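You operate a simulated robot arm through the tools that you are given. There is no shell and no other tool.

You are at the controls of a simulated robot arm. One attempt, no reset.

TASK
Move the grey pin to the bore marked thin, pull-test the clamped strip and file it.
Fine: lever slack before the clamp goes up; held goes in the tray marked good, peeled in the waste tray.

Only the result counts: the job must be done as asked and must still hold three seconds after the hand-in. Knocking over, shifting, dropping, spilling or breaking anything else fails it.

THE ROBOT
A 7-joint arm with a two-finger parallel gripper, fixed in place. Base frame: the origin is on the floor under the middle of its stand, x ahead of it, y to its left, z up; the work surface is at about z = 0.8. Readings come in m, degrees, newtons and seconds.
It reaches about 1.372 m from its shoulder. Its first joint turns from -149.0 to 149.0 degrees. Payload 3.43 kg.
Tool frame: the origin (TCP) lies between the finger pads and is the grasp point; the fingertips stand 0.03 m ahead of it; z points along the fingers, y is the line along which they close. Largest opening 0.094 m; finger width 0.028, thickness 0.01; the body of the gripper, 0.05 by 0.096 m, starts 0.055 m behind the TCP.
Orientation is that of the tool frame in the base frame, as [roll, pitch, yaw] about the fixed x, y, z axes, in that order (R = Rz(yaw) Ry(pitch) Rx(roll)). With the fingers straight down and closing along the base's y, the tool's x points along the base's -x, its y along +y and its z along -z.

THE INTERFACE
- The arm moves only by the tool drive_tool. Its argument "steps" is text: rows parted by semicolons, each of 7 numbers parted by spaces: the turn, a rotation vector about the base's x, y, z in units of 5 degrees (1.0 is 5 degrees), then the shift along the base's x, y, z in units of 30 mm (1.0 is 30 mm), then the opening, from 0 (shut) to 1 (fully open). In form: rx ry rz dx dy dz claw; .... A call has 1 to 20 rows; each row shifts and turns the commanded pose from where the row before left it. A call with a number of a shift or a turn outside -1 to 1 is refused whole. A row lasts 0.2 s, in which the tool goes at most 0.05 m and 8.6 degrees; a call with a longer step from one row to the next is refused whole, and so is a gripper value outside its range. A pose out of reach is approached as far as the arm can. The call stops where the force on the tool passes 90 N (or 10 N more than at its start, if that is more) or the arm is blocked; 0.2 s more then pass. The fingers move at their own pace (about 0.045 m/s each) and stop on an object; they squeeze with about 27 N. The grip force told is the motor's: it shows also when the fingers shut on nothing. Time passes only in rows, and 0.2 s behind the last, so rows that do not move let the fingers close. The reply holds the time, the measured pose of the TCP, the force on the tool along the base axes, the opening and the grip force, in the units named above and with some noise, with the torque about the TCP (base axes, N m) and any sound that the robot's microphone picked up, and new pictures: "pictures" is both (left out), scene, wrist or none.
- Cameras (640 x 400 px; columns grow to the right, rows downward): "scene" is fixed at [0.3983, 0.5002, 1.5583]; the picture's right is [-0.77, -0.64, 0.00], its down [-0.36, 0.44, -0.82] and it looks along [0.52, -0.63, -0.57] (base axes); focal length 362 px, centre (320, 200). "wrist" rides on the gripper at [0.076, 0.014, -0.102] in the tool frame; the picture's right is [-0.18, 0.98, 0.00], its down [-0.75, -0.14, -0.64] and it looks along [-0.63, -0.12, 0.77] (tool axes); focal length 243 px, centre (320, 200). There is no depth. A picture from a camera that has moved, and an enlarged one, comes with that camera's place and axes in the base frame and with its lens.
- inspect(camera, box): a new picture of the part [left, top, right, bottom] of that camera's present view, enlarged. The clock stands still meanwhile.
- hand_in(): hands the job in; it is judged then, once.

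Places have to be worked out from the pictures, the camera data and where the tool is seen. Open the gripper and draw the arm clear of the work before you hand the job in, unless the task says otherwise.

The tools are called after "Emit:" as a command line: name --argument value ..., lists and objects as JSON in quotes. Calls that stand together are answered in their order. drive_tool: Moves the arm, as the interface text tells. Its arguments: {"type":"object","properties":{"steps":{"type":"string"},"pictures":{"type":"string","enum":["both","scene","wrist","none"]}},"required":["steps"]} The other tools are called the same way: inspect (camera, box) takes an enlarged picture of a part of a camera's view; hand_in () hands the job in.

At the start:

```text
time_s: 0.0
position: [0.9202, -0.3585, 1.1448]
orientation: [-180.0, 0.0, 180.0]
contact_force: [0.1, -0.2, -0.2]
moment: [0.02, 0.04, -0.01]
opening: 0.0942
gripper_force: 0.1
```

scene: 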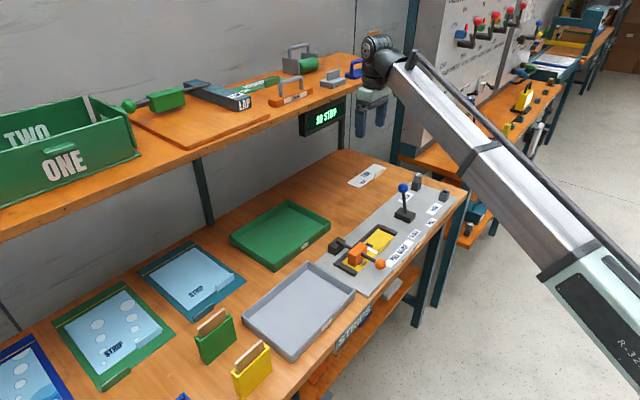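
wrist: 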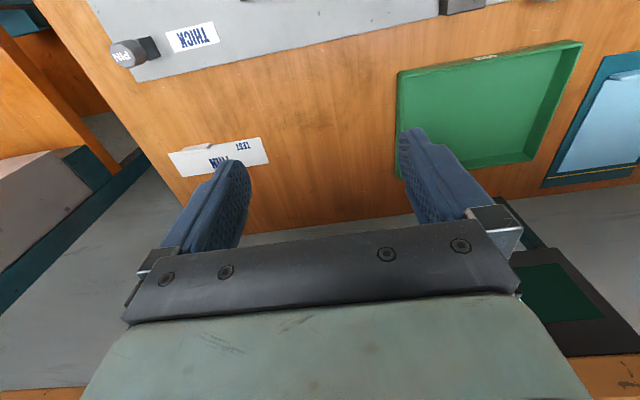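

I'll start by looking closely at the work area with enlarged views before moving anything.

Emit:
inspect --camera "scene" --box '[320, 150, 480, 250]'

Emit:
inspect --camera "scene" --box '[220, 180, 420, 305]'

Emit:
inspect --camera "wrist" --box '[80, 0, 320, 200]'

Emit:
inspect --camera "scene" --box '[200, 250, 400, 390]'

```text
4.00 times, centred on (400, 200) of scene
camera zoom: at [0.3983, 0.5002, 1.5583], right [-0.77, -0.64, 0.0], down [-0.36, 0.44, -0.82], along [0.52, -0.63, -0.57], focal length 1450 px, centre (0, 200)
```

zoom: 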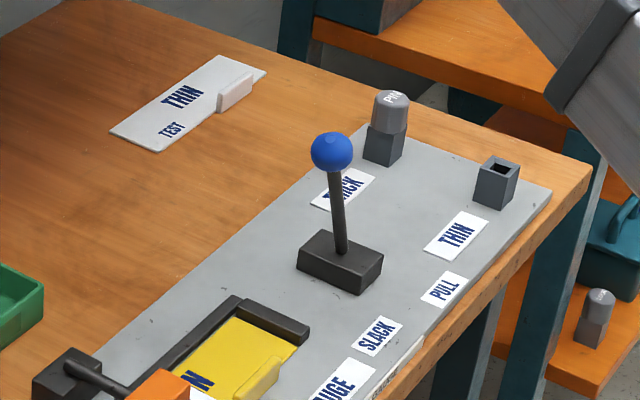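

```text
3.20 times, centred on (320, 242) of scene
camera zoom: at [0.3983, 0.5002, 1.5583], right [-0.77, -0.64, 0.0], down [-0.36, 0.44, -0.82], along [0.52, -0.63, -0.57], focal length 1160 px, centre (320, 64)
```

zoom: 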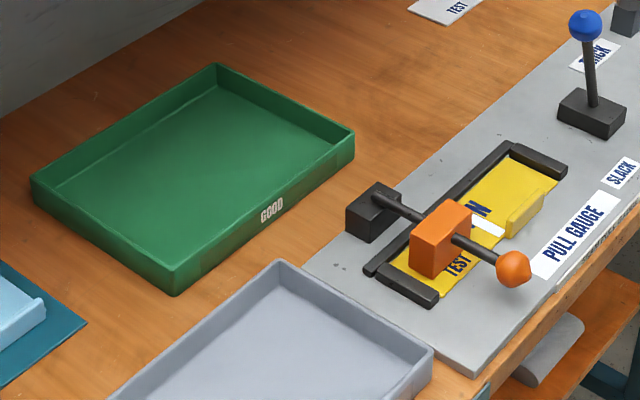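

```text
2.00 times, centred on (200, 100) of wrist
camera zoom: at [0.8437, -0.345, 1.2482], right [0.18, 0.98, 0.0], down [0.75, -0.14, 0.64], along [0.63, -0.12, -0.77], focal length 485 px, centre (560, 400)
```

zoom: 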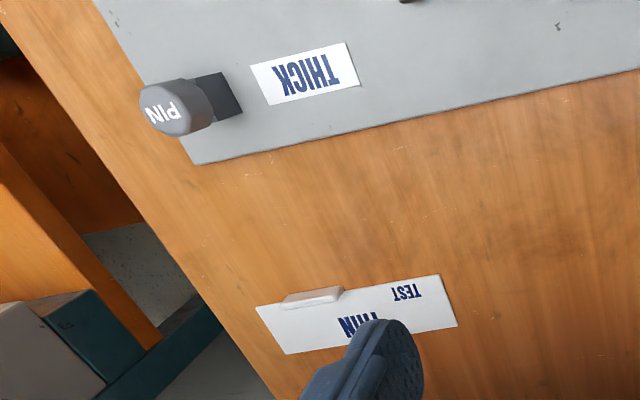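

```text
2.86 times, centred on (300, 320) of scene
camera zoom: at [0.3983, 0.5002, 1.5583], right [-0.77, -0.64, 0.0], down [-0.36, 0.44, -0.82], along [0.52, -0.63, -0.57], focal length 1036 px, centre (377, -143)
```

zoom: 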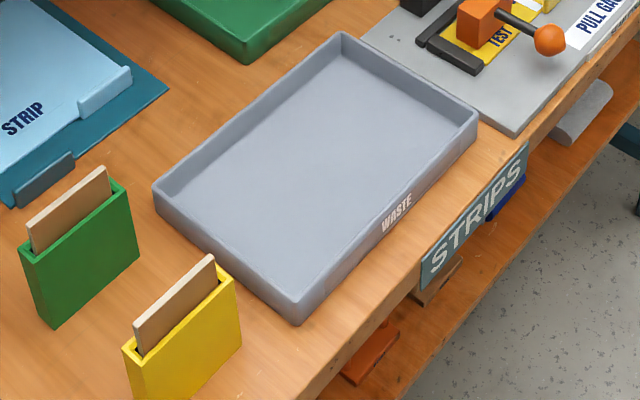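

Next I'll read the display, the lever and clamp details, and the wrist view of the other areas.

Emit:
inspect --camera "scene" --box '[290, 90, 370, 140]'

Emit:
inspect --camera "scene" --box '[320, 220, 400, 280]'

Emit:
inspect --camera "scene" --box '[380, 170, 460, 230]'

Emit:
inspect --camera "scene" --box '[100, 30, 380, 200]'

Emit:
inspect --camera "scene" --box '[440, 0, 640, 125]'

```text
8.00 times, centred on (330, 115) of scene
camera zoom: at [0.3983, 0.5002, 1.5583], right [-0.77, -0.64, 0.0], down [-0.36, 0.44, -0.82], along [0.52, -0.63, -0.57], focal length 2900 px, centre (240, 880)
```

zoom: 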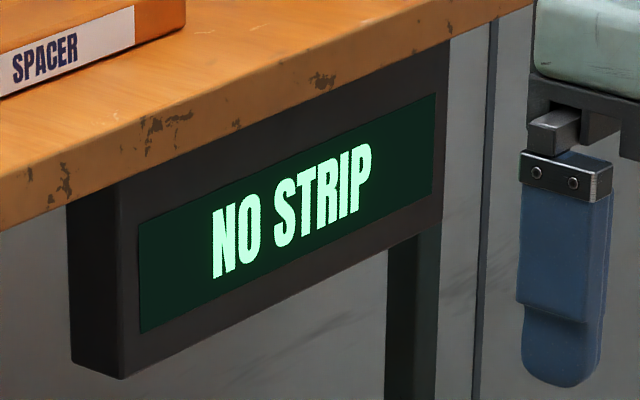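

```text
6.67 times, centred on (360, 250) of scene
camera zoom: at [0.3983, 0.5002, 1.5583], right [-0.77, -0.64, 0.0], down [-0.36, 0.44, -0.82], along [0.52, -0.63, -0.57], focal length 2417 px, centre (53, -133)
```

zoom: 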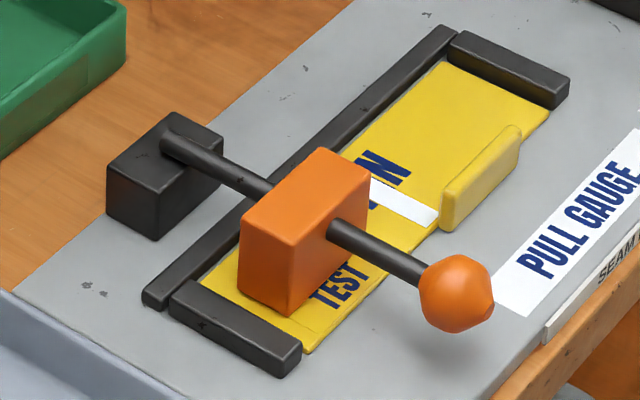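

```text
6.67 times, centred on (420, 200) of scene
camera zoom: at [0.3983, 0.5002, 1.5583], right [-0.77, -0.64, 0.0], down [-0.36, 0.44, -0.82], along [0.52, -0.63, -0.57], focal length 2417 px, centre (-347, 200)
```

zoom: 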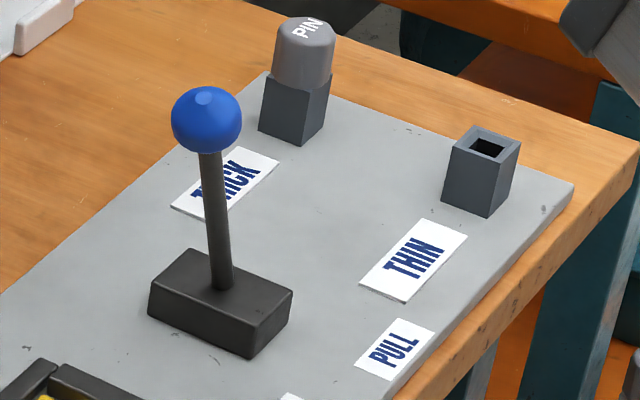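

```text
2.29 times, centred on (240, 115) of scene
camera zoom: at [0.3983, 0.5002, 1.5583], right [-0.77, -0.64, 0.0], down [-0.36, 0.44, -0.82], along [0.52, -0.63, -0.57], focal length 829 px, centre (503, 394)
```

zoom: 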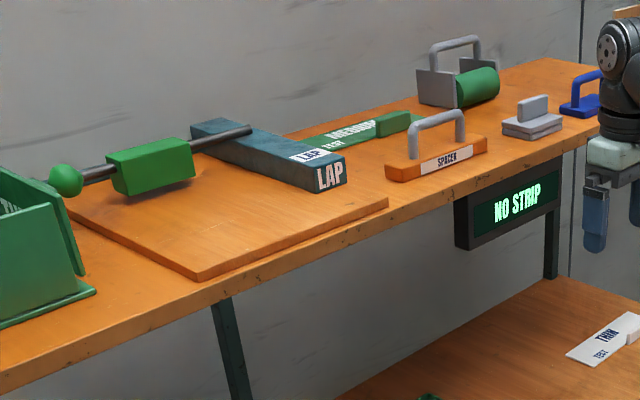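

```text
3.20 times, centred on (540, 62) of scene
camera zoom: at [0.3983, 0.5002, 1.5583], right [-0.77, -0.64, 0.0], down [-0.36, 0.44, -0.82], along [0.52, -0.63, -0.57], focal length 1160 px, centre (-384, 640)
```

zoom: 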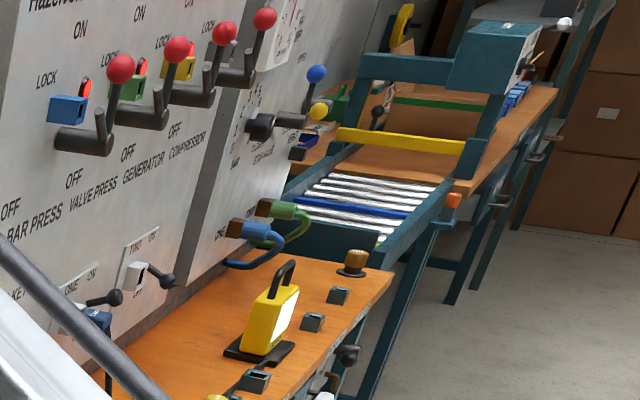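

The display reads NO STRIP, the pin sits in the THICK bore, and the lever leans toward SLACK (+y). I'll back the arm off in −x so the wrist camera can see the whole gauge.

Emit:
drive_tool --steps "0 0 0 -1 0 0 1; 0 0 0 -1 0 0 1; 0 0 0 -1 0 0 1; 0 0 0 -1 0 0 1; 0 0 0 -1 0 0 1; 0 0 0 -1 0 0 1; 0 0 0 -1 0 0 1; 0 0 0 -1 0 0 1; 0 0 0 -1 0 0 1; 0 0 0 0 0 0 1" --pictures "both"

```text
time_s: 1.8
position: [0.6898, -0.3599, 1.1464]
orientation: [-179.7, 1.0, 179.6]
contact_force: [9.7, -7.1, -16.2]
moment: [0.51, -0.25, 0.39]
opening: 0.0939
gripper_force: 0.1
stopped in row 8: the force on the tool passed its limit at 98 N (the readings are from after the stop); the commanded pose is now the measured one
camera wrist: at [0.6125, -0.3455, 1.2472], right [0.19, 0.98, 0.0], down [0.74, -0.14, 0.66], along [0.64, -0.13, -0.76], focal length 243 px, centre (320, 200)
```

scene: 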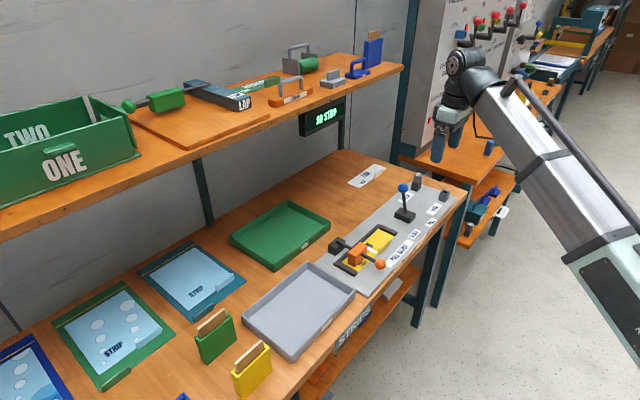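
wrist: 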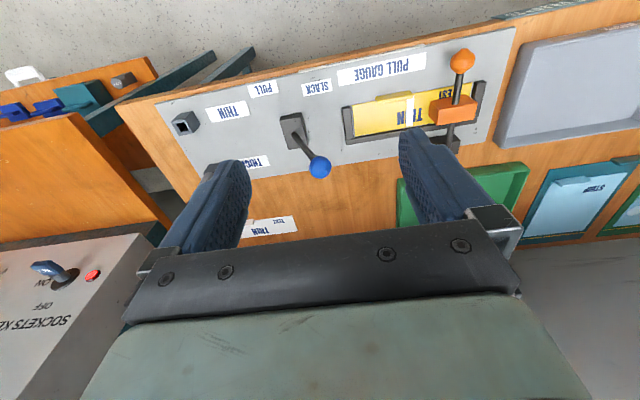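

The call stopped with a 98 N spike although nothing is visible near the gripper. I'll hold still for two rows to see whether a force persists, and look closer at both views.

Emit:
drive_tool --steps "0 0 0 0 0 0 1; 0 0 0 0 0 0 1" --pictures "none"

Emit:
inspect --camera "scene" --box '[380, 30, 580, 155]'

Emit:
inspect --camera "wrist" --box '[150, 20, 550, 260]'

```text
time_s: 2.4
position: [0.6908, -0.3594, 1.1462]
orientation: [-179.7, 0.8, 179.6]
contact_force: [12.3, -9.3, -28.9]
moment: [0.52, -0.84, 0.49]
opening: 0.094
gripper_force: 0.1
```

```text
3.20 times, centred on (480, 92) of scene
camera zoom: at [0.3983, 0.5002, 1.5583], right [-0.77, -0.64, 0.0], down [-0.36, 0.44, -0.82], along [0.52, -0.63, -0.57], focal length 1160 px, centre (-192, 544)
```

zoom: 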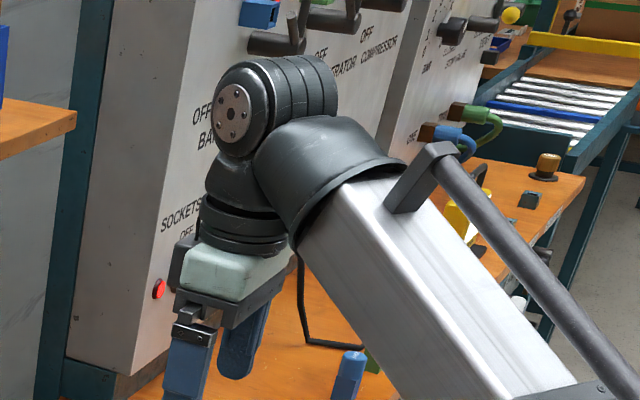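

```text
1.60 times, centred on (350, 140) of wrist
camera zoom: at [0.6123, -0.3453, 1.2471], right [0.19, 0.98, 0.0], down [0.74, -0.14, 0.65], along [0.64, -0.13, -0.76], focal length 388 px, centre (272, 296)
```

zoom: 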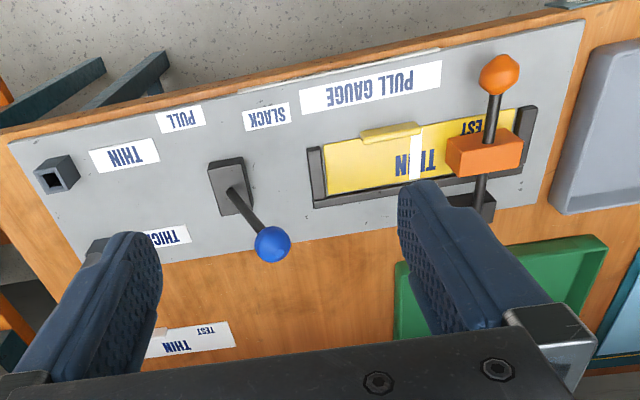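

The wrist/gripper body is pressing against the robot's own forearm at this close-in pose (persistent ~30 N), so it isn't a bench contact. I'll move forward in +x, then toward the pin, which I judge to be at about (0.855, −0.625, top 0.865).

Emit:
drive_tool --steps "0 0 0 1 0 0 1; 0 0 0 1 0 0 1; 0 0 0 0.85 -1 -0.2 1; 0 0 0 0.85 -1 -0.2 1; 0 0 0 0.85 -1 -0.2 1; 0 0 0 0.85 -1 -0.2 1; 0 0 0 0 0 0 1" --pictures "both"

```text
time_s: 4.0
position: [0.852, -0.4805, 1.1213]
orientation: [-179.8, 0.8, 179.6]
contact_force: [0.3, -0.2, -0.6]
moment: [-0.03, -0.02, 0.01]
opening: 0.094
gripper_force: 0.1
camera wrist: at [0.7739, -0.4657, 1.2233], right [0.19, 0.98, 0.0], down [0.74, -0.14, 0.65], along [0.64, -0.13, -0.76], focal length 243 px, centre (320, 200)
```

scene: 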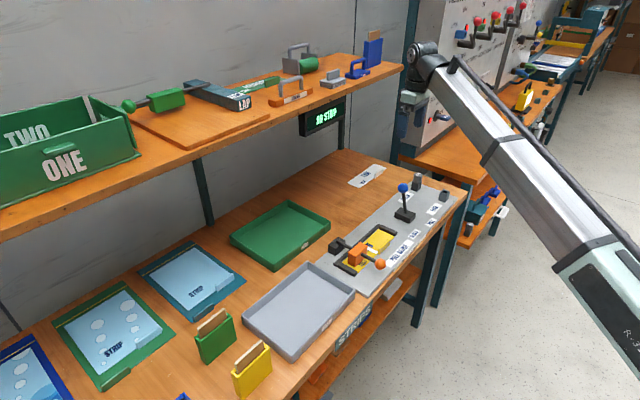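
wrist: 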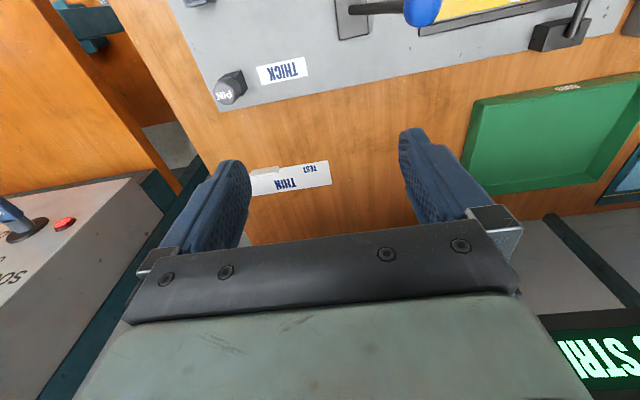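

Force is clear now. I'll correct the small orientation offset and move above the pin to about (0.856, −0.622, 1.00).

Emit:
drive_tool --steps "0.04 0.16 0.08 0 -1 -0.3 1; 0 0 0 0 -1 -0.5 1; 0 0 0 0.13 -1 -0.6 1; 0 0 0 0 -1 -0.8 1; 0 0 0 0 -0.7 -0.9 1; 0 0 0 0 0 -0.9 1; 0 0 0 0 0 0 1" --pictures "both"

Emit:
inspect --camera "wrist" --box '[200, 0, 440, 150]'

Emit:
inspect --camera "scene" --box '[370, 120, 490, 220]'

```text
time_s: 5.6
position: [0.8553, -0.6206, 1.0008]
orientation: [-180.0, -0.1, 180.0]
contact_force: [0.9, -0.6, 0.0]
moment: [-0.03, -0.04, -0.02]
opening: 0.0941
gripper_force: 0.1
camera wrist: at [0.7804, -0.6072, 1.104], right [0.18, 0.98, 0.0], down [0.75, -0.14, 0.64], along [0.63, -0.12, -0.77], focal length 243 px, centre (320, 200)
```

scene: 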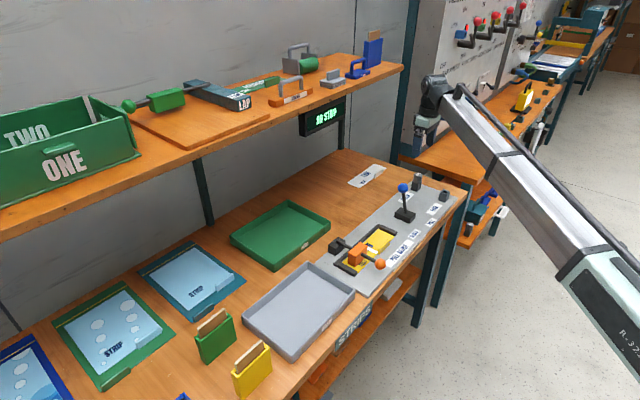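
wrist: 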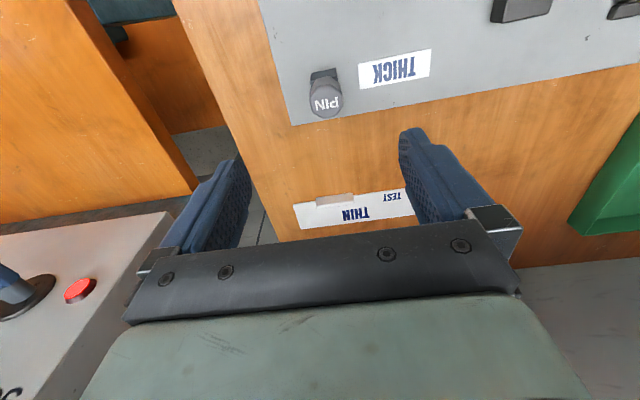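

```text
2.67 times, centred on (320, 75) of wrist
camera zoom: at [0.7804, -0.6072, 1.104], right [0.18, 0.98, 0.0], down [0.75, -0.14, 0.64], along [0.63, -0.12, -0.77], focal length 647 px, centre (320, 533)
```

zoom: 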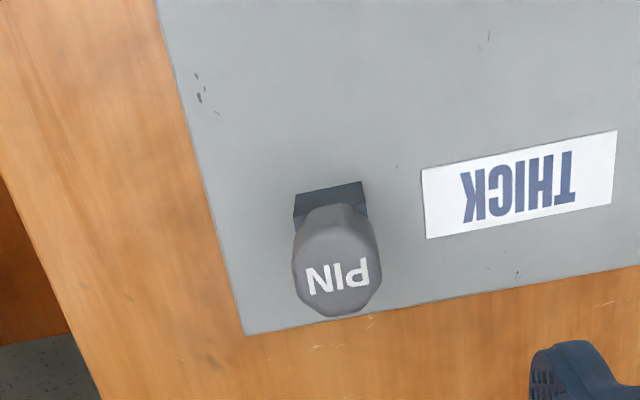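

```text
4.00 times, centred on (430, 170) of scene
camera zoom: at [0.3983, 0.5002, 1.5583], right [-0.77, -0.64, 0.0], down [-0.36, 0.44, -0.82], along [0.52, -0.63, -0.57], focal length 1450 px, centre (-120, 320)
```

zoom: 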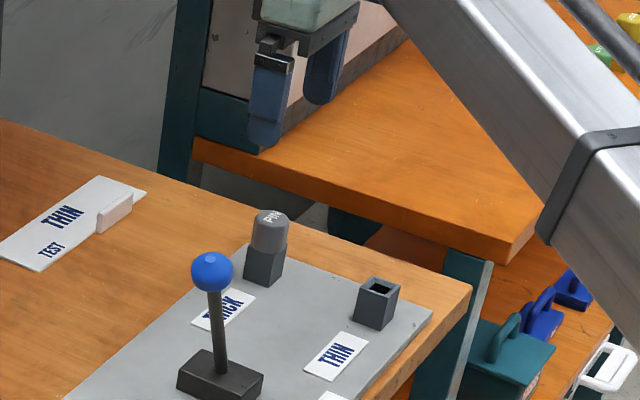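

Pin top is at about (0.858, −0.617, 0.872) and its block top at about 0.84. I'll descend to z≈0.873 with the fingers open so the fingertips stay just above the block.

Emit:
drive_tool --steps "0 0 0 0.07 0.1 -0.9 1; 0 0 0 0 0 -0.9 1; 0 0 0 0 0 -0.9 1; 0 0 0 0 0 -0.8 1; 0 0 0 0 0 -0.4 1; 0 0 0 0 0 -0.35 1; 0 0 0 0 0 0 1" --pictures "both"

Emit:
inspect --camera "wrist" --box '[180, 60, 500, 260]'

Emit:
inspect --camera "scene" --box '[370, 120, 490, 220]'

```text
time_s: 7.2
position: [0.8594, -0.617, 0.874]
orientation: [-179.9, 0.0, -179.9]
contact_force: [-0.1, -1.2, 0.1]
moment: [-0.02, 0.01, 0.0]
opening: 0.0939
gripper_force: 0.2
camera wrist: at [0.7816, -0.6037, 0.9767], right [0.18, 0.98, 0.0], down [0.75, -0.14, 0.64], along [0.63, -0.12, -0.77], focal length 243 px, centre (320, 200)
```

scene: 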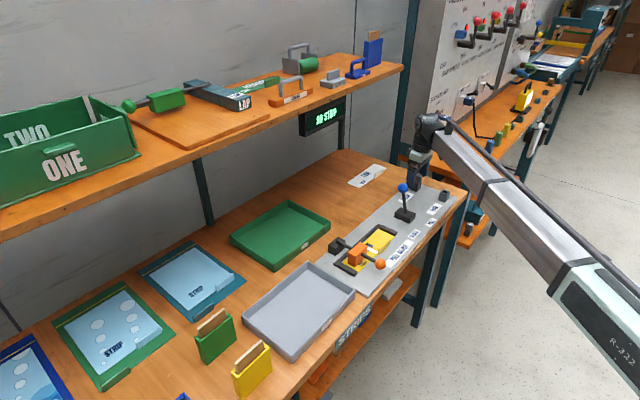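
wrist: 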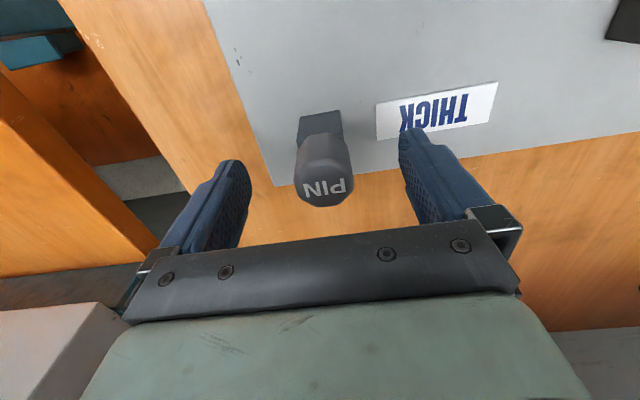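

```text
2.00 times, centred on (340, 160) of wrist
camera zoom: at [0.7816, -0.6037, 0.9767], right [0.18, 0.98, 0.0], down [0.75, -0.14, 0.64], along [0.63, -0.12, -0.77], focal length 485 px, centre (280, 280)
```

zoom: 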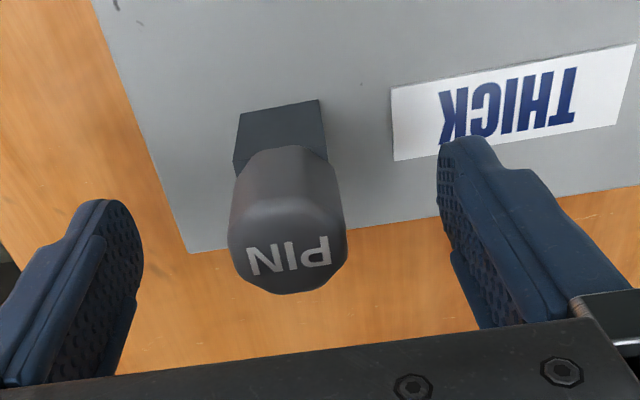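

```text
4.00 times, centred on (430, 170) of scene
camera zoom: at [0.3983, 0.5002, 1.5583], right [-0.77, -0.64, 0.0], down [-0.36, 0.44, -0.82], along [0.52, -0.63, -0.57], focal length 1450 px, centre (-120, 320)
```

zoom: 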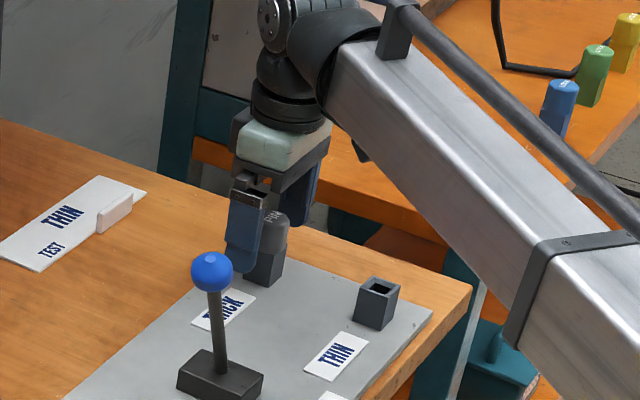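

The pin is centred between the fingers (about 0.860, −0.616). I'll close the gripper on it.

Emit:
drive_tool --steps "0 0 0 0 0 0 0; 0 0 0 0 0 0 0; 0 0 0 0 0 0 0; 0 0 0 0 0 0 0; 0 0 0 0 0 0 0; 0 0 0 0 0 0 0" --pictures "wrist"

```text
time_s: 8.6
position: [0.8577, -0.6173, 0.8741]
orientation: [180.0, 0.1, -180.0]
contact_force: [-2.0, 10.4, 0.0]
moment: [0.26, -0.14, -0.07]
opening: 0.0298
gripper_force: 27.1
camera wrist: at [0.7816, -0.6027, 0.9769], right [0.18, 0.98, 0.0], down [0.75, -0.14, 0.64], along [0.63, -0.12, -0.77], focal length 243 px, centre (320, 200)
```

wrist: 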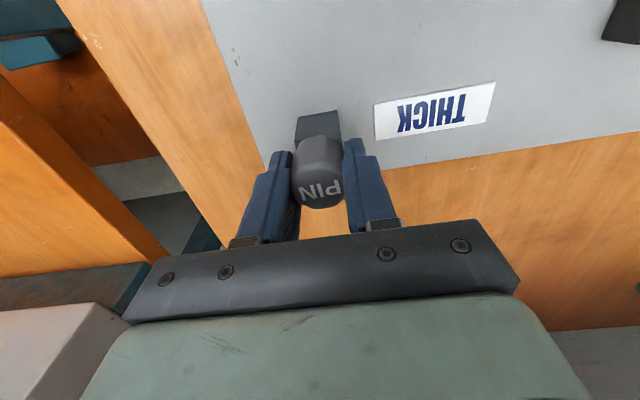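

Gripped at 0.0298 m opening, with about 10 N sideways meaning the bore centre lies slightly +y of the tool. I'll nudge +y about 1.5 mm to relieve it, which also calibrates the bore position.

Emit:
drive_tool --steps "0 0 0 0 0.05 0 0; 0 0 0 0 0 0 0" --pictures "none"

```text
time_s: 9.2
position: [0.858, -0.6164, 0.873]
orientation: [-179.8, 0.0, -179.9]
contact_force: [-1.3, 5.1, 0.3]
moment: [0.19, 0.08, 0.03]
opening: 0.0299
gripper_force: 27.1
```

Emit:
drive_tool --steps "0 0 0 0 0.05 0 0; 0 0 0 0 0 0 0" --pictures "none"

```text
time_s: 9.8
position: [0.8592, -0.6145, 0.8741]
orientation: [-179.9, 0.0, -179.9]
contact_force: [0.3, -0.7, -0.3]
moment: [0.02, 0.01, 0.0]
opening: 0.0298
gripper_force: 27.3
```

The side force is gone at y≈−0.6145. Now I'll lift the pin straight up out of the bore.

Emit:
drive_tool --steps "0 0 0 0 0 0.3 0; 0 0 0 0 0 0.5 0; 0 0 0 0 0 0.7 0; 0 0 0 0 0 0.9 0; 0 0 0 0 0 0.9 0; 0 0 0 0 0 0.9 0; 0 0 0 0 0 0 0" --pictures "both"

Emit:
inspect --camera "wrist" --box '[180, 60, 500, 260]'

Emit:
inspect --camera "scene" --box '[370, 120, 490, 220]'

```text
time_s: 11.4
position: [0.8578, -0.6144, 0.9997]
orientation: [180.0, 0.0, -179.9]
contact_force: [0.0, 0.3, -1.1]
moment: [-0.03, 0.03, -0.01]
opening: 0.0288
gripper_force: 26.7
camera wrist: at [0.7813, -0.6014, 1.1036], right [0.18, 0.98, 0.0], down [0.75, -0.14, 0.64], along [0.63, -0.12, -0.77], focal length 243 px, centre (320, 200)
```

scene: 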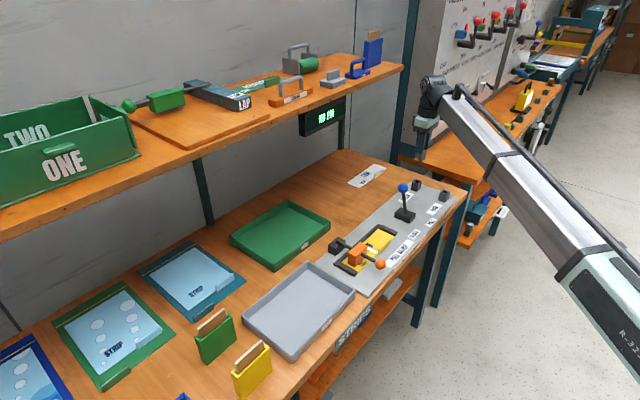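
wrist: 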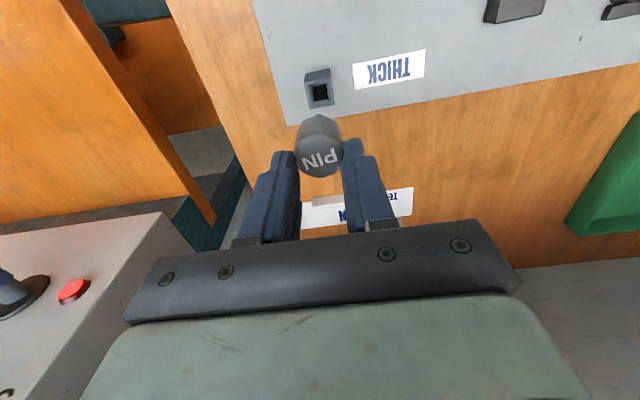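

```text
2.00 times, centred on (340, 160) of wrist
camera zoom: at [0.7813, -0.6014, 1.1036], right [0.18, 0.98, 0.0], down [0.75, -0.14, 0.64], along [0.63, -0.12, -0.77], focal length 485 px, centre (280, 280)
```

zoom: 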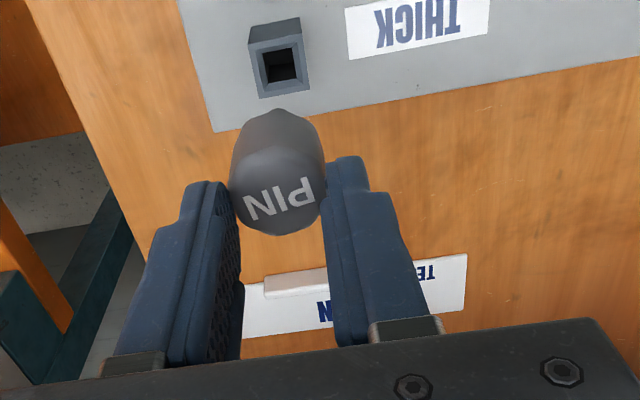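

```text
4.00 times, centred on (430, 170) of scene
camera zoom: at [0.3983, 0.5002, 1.5583], right [-0.77, -0.64, 0.0], down [-0.36, 0.44, -0.82], along [0.52, -0.63, -0.57], focal length 1450 px, centre (-120, 320)
```

zoom: 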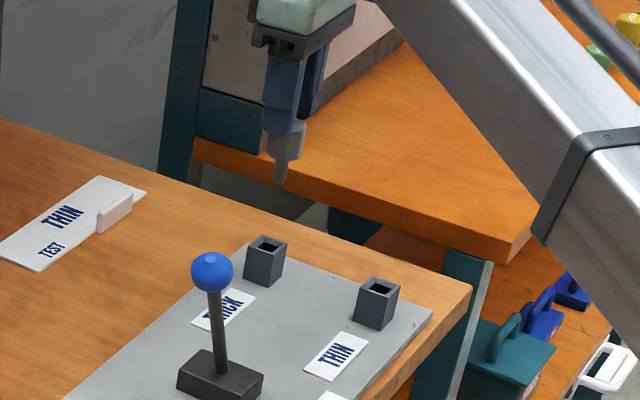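

Pin is out (tapered narrow shank) and the display changed. I'll move it at this height over toward the THIN bore, about 0.112 m in −x, and look again.

Emit:
drive_tool --steps "0 0 0 -0.6 0 0 0; 0 0 0 -0.9 0 0 0; 0 0 0 -0.9 0 0 0; 0 0 0 -0.9 0 0 0; 0 0 0 -0.43 0.05 0 0; 0 0 0 0 0 0 0; 0 0 0 0 0 0 0" --pictures "both"

Emit:
inspect --camera "wrist" --box '[180, 60, 500, 260]'

Emit:
inspect --camera "scene" --box '[370, 120, 490, 220]'

Emit:
inspect --camera "scene" --box '[290, 90, 370, 140]'

```text
time_s: 13.0
position: [0.7462, -0.6136, 0.9998]
orientation: [-179.9, 0.0, -180.0]
contact_force: [-0.1, -1.1, -1.0]
moment: [0.0, -0.02, 0.01]
opening: 0.0292
gripper_force: 26.9
camera wrist: at [0.6695, -0.6, 1.1026], right [0.18, 0.98, 0.0], down [0.75, -0.14, 0.64], along [0.63, -0.12, -0.77], focal length 243 px, centre (320, 200)
```

scene: 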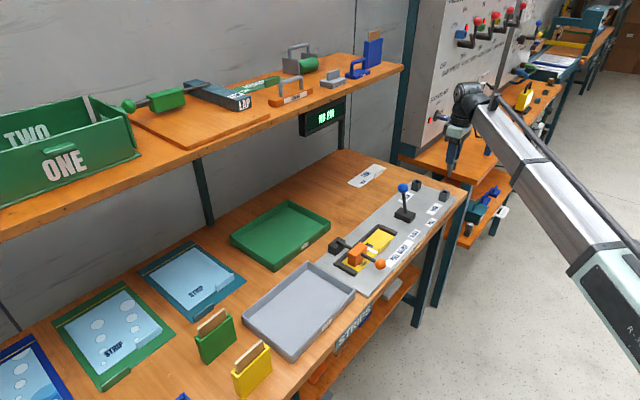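
wrist: 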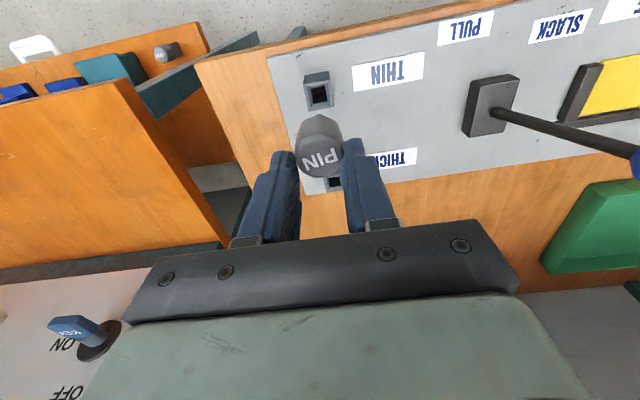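

```text
2.00 times, centred on (340, 160) of wrist
camera zoom: at [0.6695, -0.6, 1.1026], right [0.18, 0.98, 0.0], down [0.75, -0.14, 0.64], along [0.63, -0.12, -0.77], focal length 485 px, centre (280, 280)
```

zoom: 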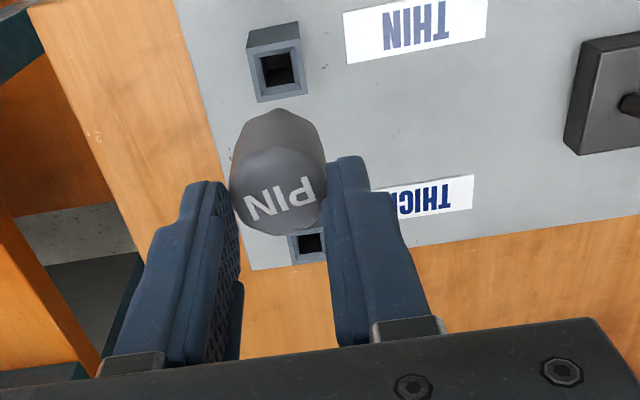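

```text
4.00 times, centred on (430, 170) of scene
camera zoom: at [0.3983, 0.5002, 1.5583], right [-0.77, -0.64, 0.0], down [-0.36, 0.44, -0.82], along [0.52, -0.63, -0.57], focal length 1450 px, centre (-120, 320)
```

zoom: 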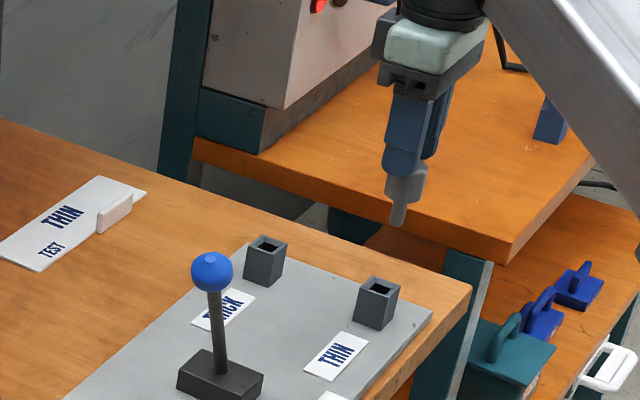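

```text
8.00 times, centred on (330, 115) of scene
camera zoom: at [0.3983, 0.5002, 1.5583], right [-0.77, -0.64, 0.0], down [-0.36, 0.44, -0.82], along [0.52, -0.63, -0.57], focal length 2900 px, centre (240, 880)
```

zoom: 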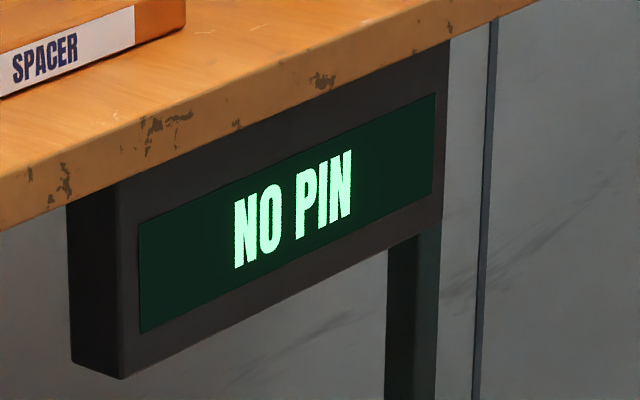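

Display now shows NO PIN as expected. Comparing the two bores from the same relative view, THIN is about 2 mm further +x and 1 mm −y, so I'll correct and descend until the shank is just above the bore.

Emit:
drive_tool --steps "0 0 0 0.067 -0.04 0 0; 0 0 0 0 0 -0.8 0; 0 0 0 0 0 -0.8 0; 0 0 0 0 0 -0.8 0; 0 0 0 0 0 -0.5 0; 0 0 0 0 0 0 0; 0 0 0 0 0 0 0" --pictures "both"

Emit:
inspect --camera "wrist" --box '[220, 60, 420, 185]'

Emit:
inspect --camera "scene" --box '[410, 160, 474, 210]'

```text
time_s: 14.6
position: [0.7487, -0.6156, 0.913]
orientation: [179.9, 0.0, 180.0]
contact_force: [-0.2, 0.9, -0.6]
moment: [-0.05, 0.0, -0.01]
opening: 0.0291
gripper_force: 26.9
camera wrist: at [0.6714, -0.6008, 1.0162], right [0.18, 0.98, 0.0], down [0.75, -0.14, 0.64], along [0.63, -0.12, -0.77], focal length 243 px, centre (320, 200)
```

scene: 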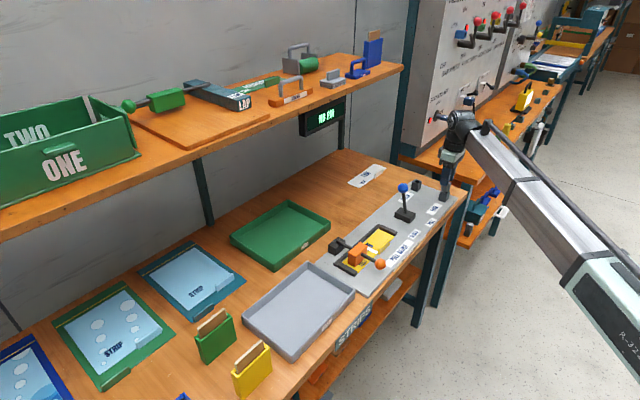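
wrist: 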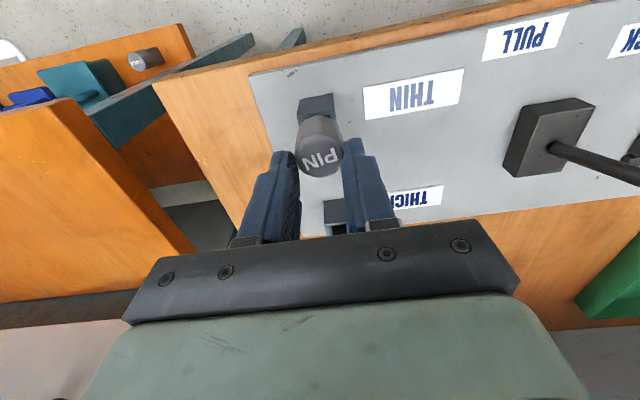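

```text
3.20 times, centred on (320, 122) of wrist
camera zoom: at [0.6714, -0.6008, 1.0162], right [0.18, 0.98, 0.0], down [0.75, -0.14, 0.64], along [0.63, -0.12, -0.77], focal length 776 px, centre (320, 448)
```

zoom: 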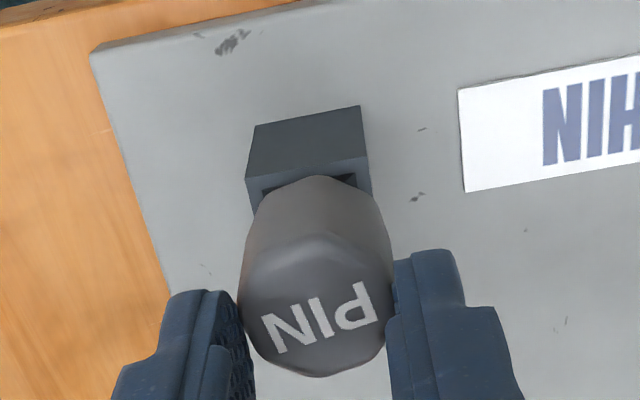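

```text
8.00 times, centred on (442, 185) of scene
camera zoom: at [0.3983, 0.5002, 1.5583], right [-0.77, -0.64, 0.0], down [-0.36, 0.44, -0.82], along [0.52, -0.63, -0.57], focal length 2900 px, centre (-656, 320)
```

zoom: 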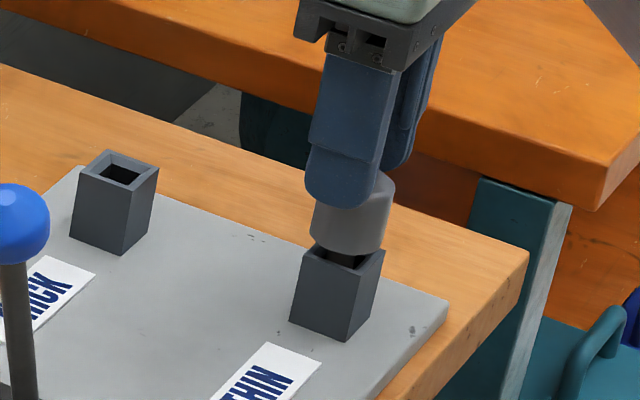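

In the scene zoom the shank is hidden inside the THIN bore with no contact force, so it's aligned. I'll lower the remaining ~40 mm slowly.

Emit:
drive_tool --steps "0 0 0 0 0 -0.3 0; 0 0 0 0 0 -0.3 0; 0 0 0 0 0 -0.3 0; 0 0 0 0 0 -0.2 0; 0 0 0 0 0 0 0" --pictures "none"

Emit:
inspect --camera "scene" --box '[410, 160, 474, 210]'

Emit:
inspect --camera "scene" --box '[290, 90, 370, 140]'

```text
time_s: 15.8
position: [0.7475, -0.6132, 0.8814]
orientation: [-179.9, 0.2, -180.0]
contact_force: [2.6, -0.2, 41.7]
moment: [0.29, 0.04, 0.0]
opening: 0.029
gripper_force: 27.1
```

```text
8.00 times, centred on (442, 185) of scene
camera zoom: at [0.3983, 0.5002, 1.5583], right [-0.77, -0.64, 0.0], down [-0.36, 0.44, -0.82], along [0.52, -0.63, -0.57], focal length 2900 px, centre (-656, 320)
```

zoom: 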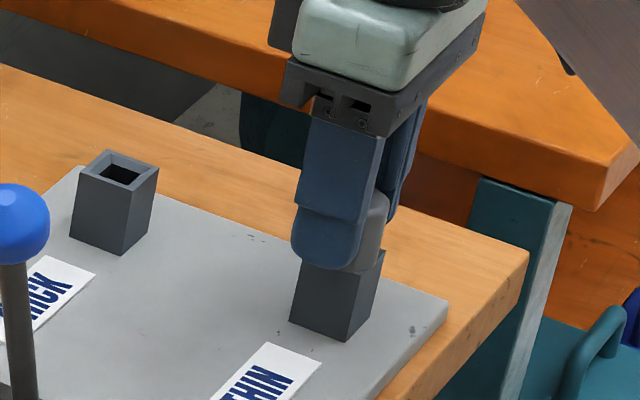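

```text
8.00 times, centred on (330, 115) of scene
camera zoom: at [0.3983, 0.5002, 1.5583], right [-0.77, -0.64, 0.0], down [-0.36, 0.44, -0.82], along [0.52, -0.63, -0.57], focal length 2900 px, centre (240, 880)
```

zoom: 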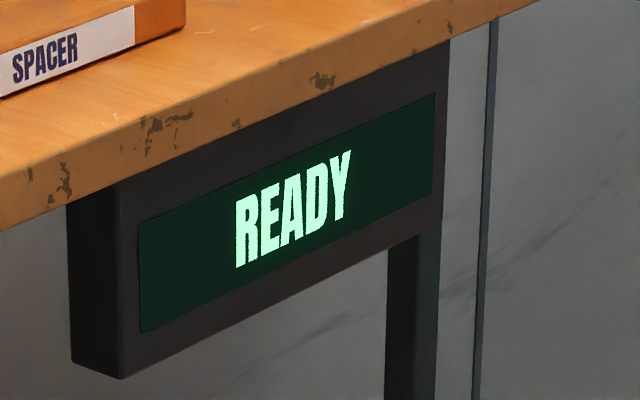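

The display now reads READY and the pin bottomed with ~40 N. I'll ease up a little, then open the gripper to release the pin.

Emit:
drive_tool --steps "0 0 0 0 0 0.06 0; 0 0 0 0 0 0 0; 0 0 0 0 0 0 0.5; 0 0 0 0 0 0 0.9; 0 0 0 0 0 0 1; 0 0 0 0 0 0 1; 0 0 0 0 0 0 1" --pictures "wrist"

Emit:
inspect --camera "wrist" --box '[220, 60, 420, 185]'

Emit:
inspect --camera "scene" --box '[410, 160, 474, 210]'

```text
time_s: 17.4
position: [0.7477, -0.6152, 0.8821]
orientation: [179.9, 0.0, 180.0]
contact_force: [0.3, 0.2, 0.6]
moment: [0.04, 0.04, -0.01]
opening: 0.0941
gripper_force: 0.0
camera wrist: at [0.6716, -0.6009, 0.9846], right [0.18, 0.98, 0.0], down [0.75, -0.14, 0.64], along [0.63, -0.12, -0.77], focal length 243 px, centre (320, 200)
```

wrist: 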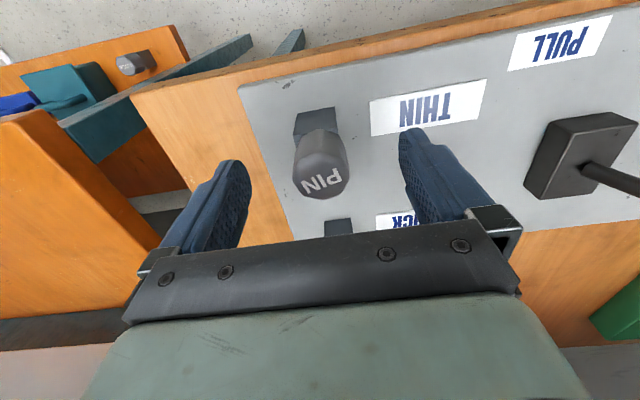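

```text
3.20 times, centred on (320, 122) of wrist
camera zoom: at [0.6716, -0.6009, 0.9846], right [0.18, 0.98, 0.0], down [0.75, -0.14, 0.64], along [0.63, -0.12, -0.77], focal length 776 px, centre (320, 448)
```

zoom: 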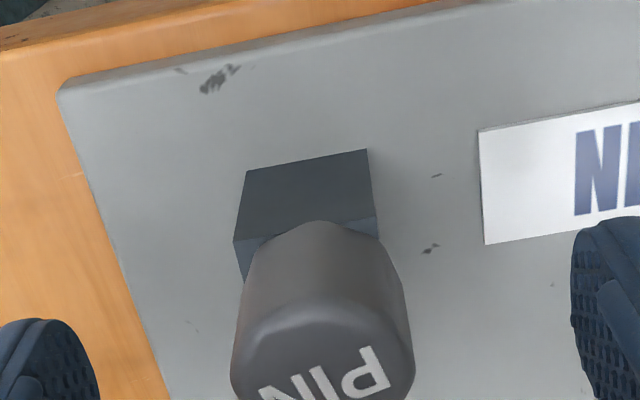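

```text
8.00 times, centred on (442, 185) of scene
camera zoom: at [0.3983, 0.5002, 1.5583], right [-0.77, -0.64, 0.0], down [-0.36, 0.44, -0.82], along [0.52, -0.63, -0.57], focal length 2900 px, centre (-656, 320)
```

zoom: 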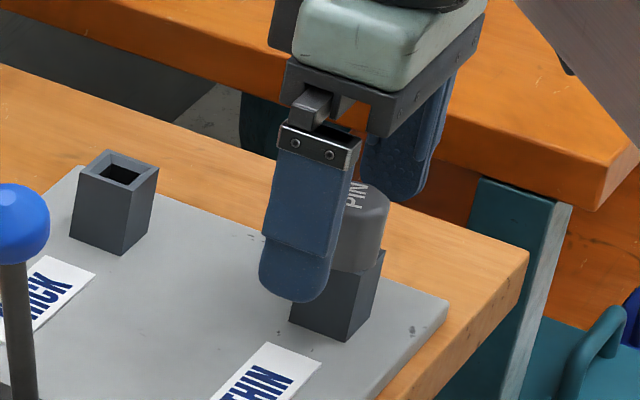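

Pin is seated in the THIN bore and released. I'll rise to z≈1.06 and travel over the blue lever knob, judged at about (0.80, −0.381, 0.953).

Emit:
drive_tool --steps "0 0 0 0 0 0.5 1; 0 0 0 0 0 0.9 1; 0 0 0 0 0 1 1; 0 0 0 0 0 1 1; 0 0 0 0 0 1 1; 0 0 0 0 0 1 1; 0 0 0 0 0 0.6 1; 0 0 0 0.2 0.9 0 1; 0 0 0 0.3 1 0 1; 0 0 0 0.3 1 0 1; 0 0 0 0.3 1 0 1; 0 0 0 0.3 1 0 1; 0 0 0 0.3 1 0 1; 0 0 0 0 1 0 1; 0 0 0 0 0.9 0 1; 0 0 0 0 0 0 1; 0 0 0 0 0 0 1" --pictures "both"

Emit:
inspect --camera "wrist" --box '[180, 40, 500, 240]'

Emit:
inspect --camera "scene" --box '[360, 120, 480, 220]'

Emit:
inspect --camera "scene" --box '[290, 90, 370, 140]'

```text
time_s: 21.0
position: [0.801, -0.3806, 1.0624]
orientation: [180.0, 0.0, 179.9]
contact_force: [-0.1, 0.0, 0.3]
moment: [-0.02, -0.02, -0.03]
opening: 0.0937
gripper_force: 0.1
camera wrist: at [0.7235, -0.3664, 1.165], right [0.18, 0.98, 0.0], down [0.75, -0.14, 0.64], along [0.63, -0.12, -0.77], focal length 243 px, centre (320, 200)
```

scene: 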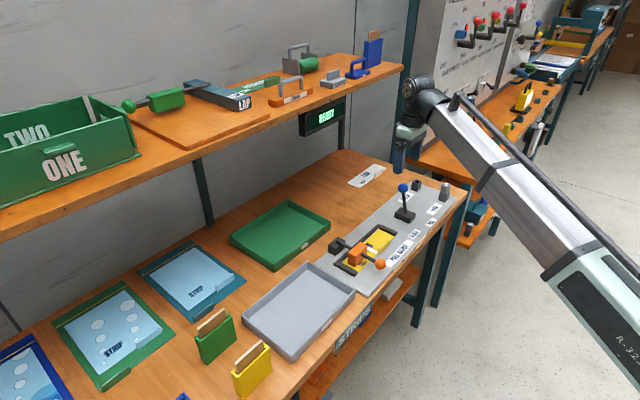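
wrist: 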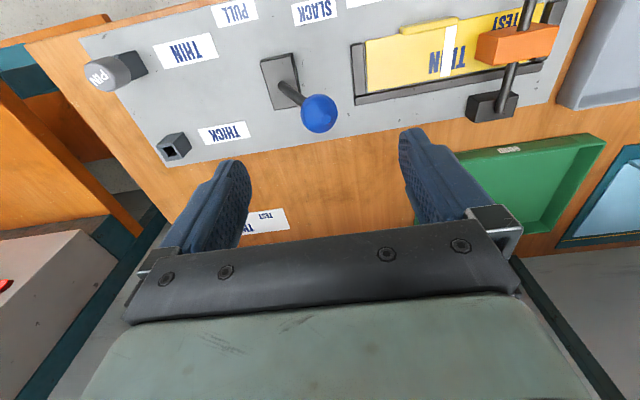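

```text
2.00 times, centred on (340, 140) of wrist
camera zoom: at [0.7235, -0.3664, 1.165], right [0.18, 0.98, 0.0], down [0.75, -0.14, 0.64], along [0.63, -0.12, -0.77], focal length 485 px, centre (280, 320)
```

zoom: 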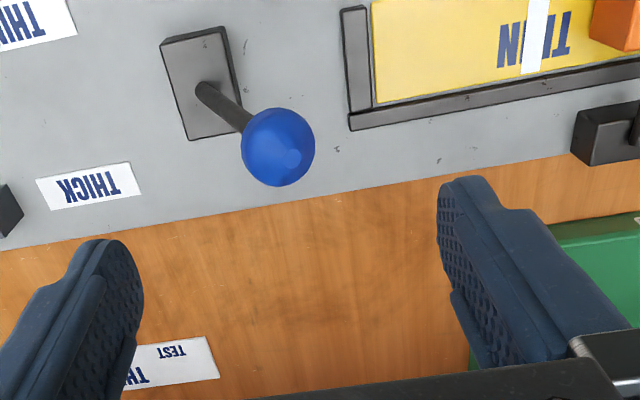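

```text
4.00 times, centred on (420, 170) of scene
camera zoom: at [0.3983, 0.5002, 1.5583], right [-0.77, -0.64, 0.0], down [-0.36, 0.44, -0.82], along [0.52, -0.63, -0.57], focal length 1450 px, centre (-80, 320)
```

zoom: 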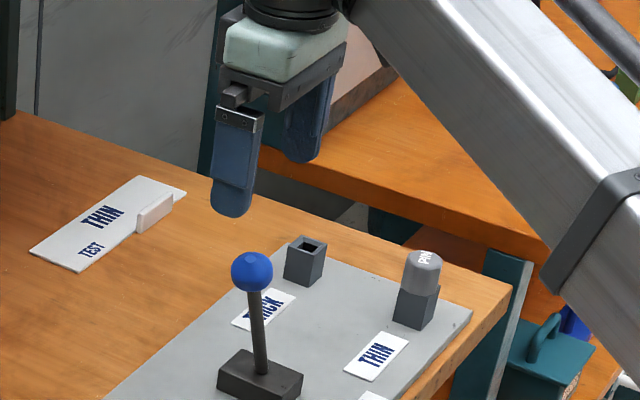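

```text
8.00 times, centred on (330, 115) of scene
camera zoom: at [0.3983, 0.5002, 1.5583], right [-0.77, -0.64, 0.0], down [-0.36, 0.44, -0.82], along [0.52, -0.63, -0.57], focal length 2900 px, centre (240, 880)
```

zoom: 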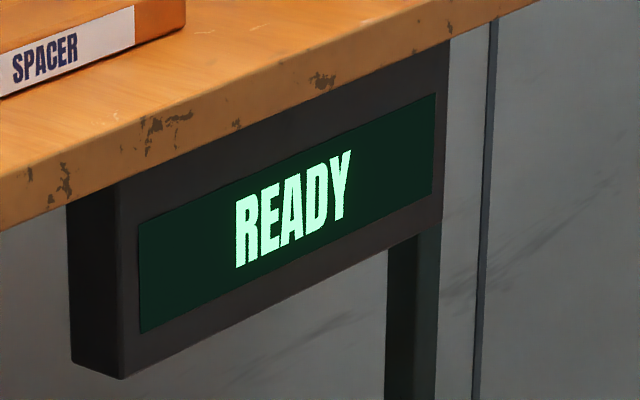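

Knob confirmed at about (0.800, −0.382, 0.952) and the display shows READY. I'll descend with the fingers partly open to cage the knob (closing line along y).

Emit:
drive_tool --steps "0 0 0 0 -0.04 -0.5 0.7; 0 0 0 0 0 -0.8 0.7; 0 0 0 0 0 -0.9 0.7; 0 0 0 0 0 -0.9 0.7; 0 0 0 0 0 -0.75 0.7; 0 0 0 0 0 0 0.7; 0 0 0 0 0 0 0.7" --pictures "both"

Emit:
inspect --camera "wrist" --box '[180, 60, 500, 260]'

Emit:
inspect --camera "scene" --box '[360, 120, 480, 220]'

```text
time_s: 22.6
position: [0.7997, -0.3825, 0.9466]
orientation: [-180.0, 0.0, 179.9]
contact_force: [0.4, 0.0, 0.3]
moment: [-0.01, 0.0, 0.0]
opening: 0.0658
gripper_force: 0.1
camera wrist: at [0.7225, -0.3677, 1.0495], right [0.18, 0.98, 0.0], down [0.75, -0.14, 0.64], along [0.63, -0.12, -0.77], focal length 243 px, centre (320, 200)
```

scene: 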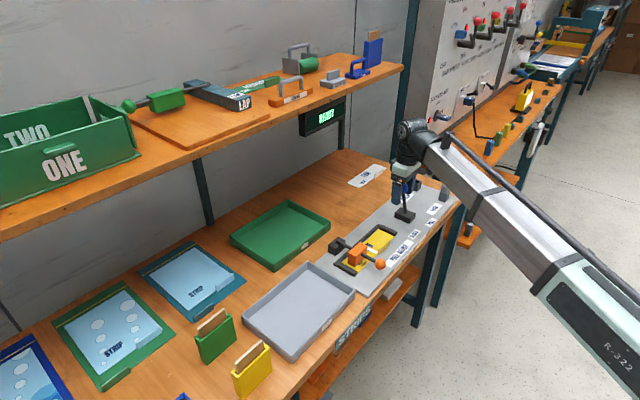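
wrist: 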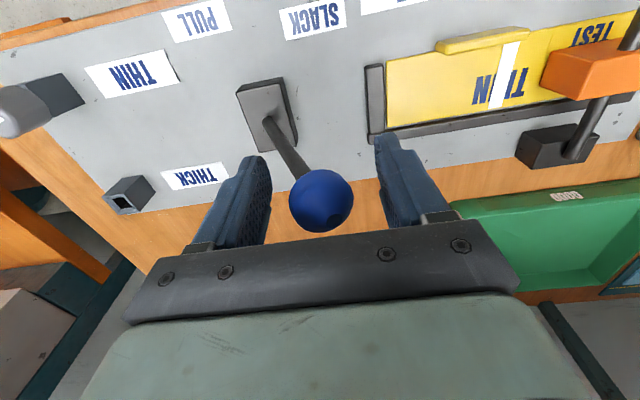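

```text
2.00 times, centred on (340, 160) of wrist
camera zoom: at [0.7225, -0.3677, 1.0495], right [0.18, 0.98, 0.0], down [0.75, -0.14, 0.64], along [0.63, -0.12, -0.77], focal length 485 px, centre (280, 280)
```

zoom: 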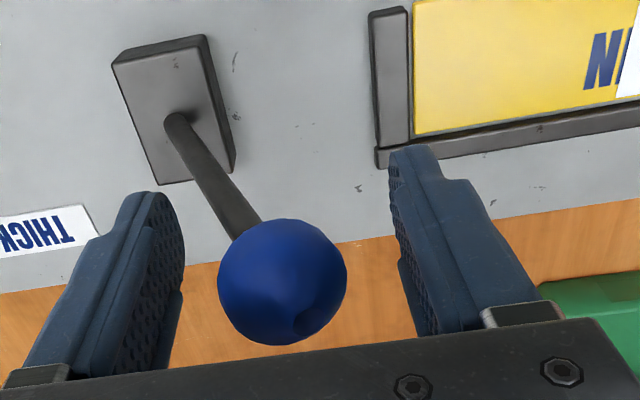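

```text
4.00 times, centred on (420, 170) of scene
camera zoom: at [0.3983, 0.5002, 1.5583], right [-0.77, -0.64, 0.0], down [-0.36, 0.44, -0.82], along [0.52, -0.63, -0.57], focal length 1450 px, centre (-80, 320)
```

zoom: 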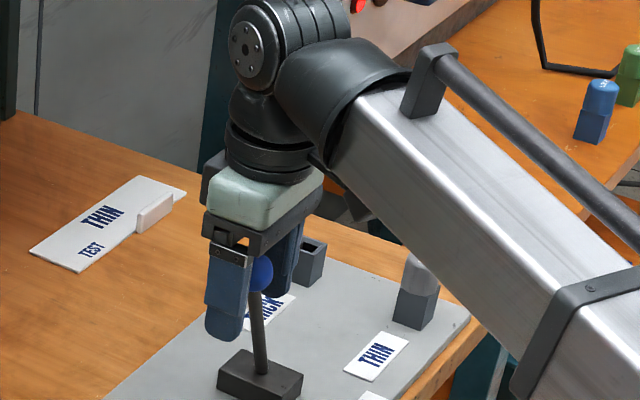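

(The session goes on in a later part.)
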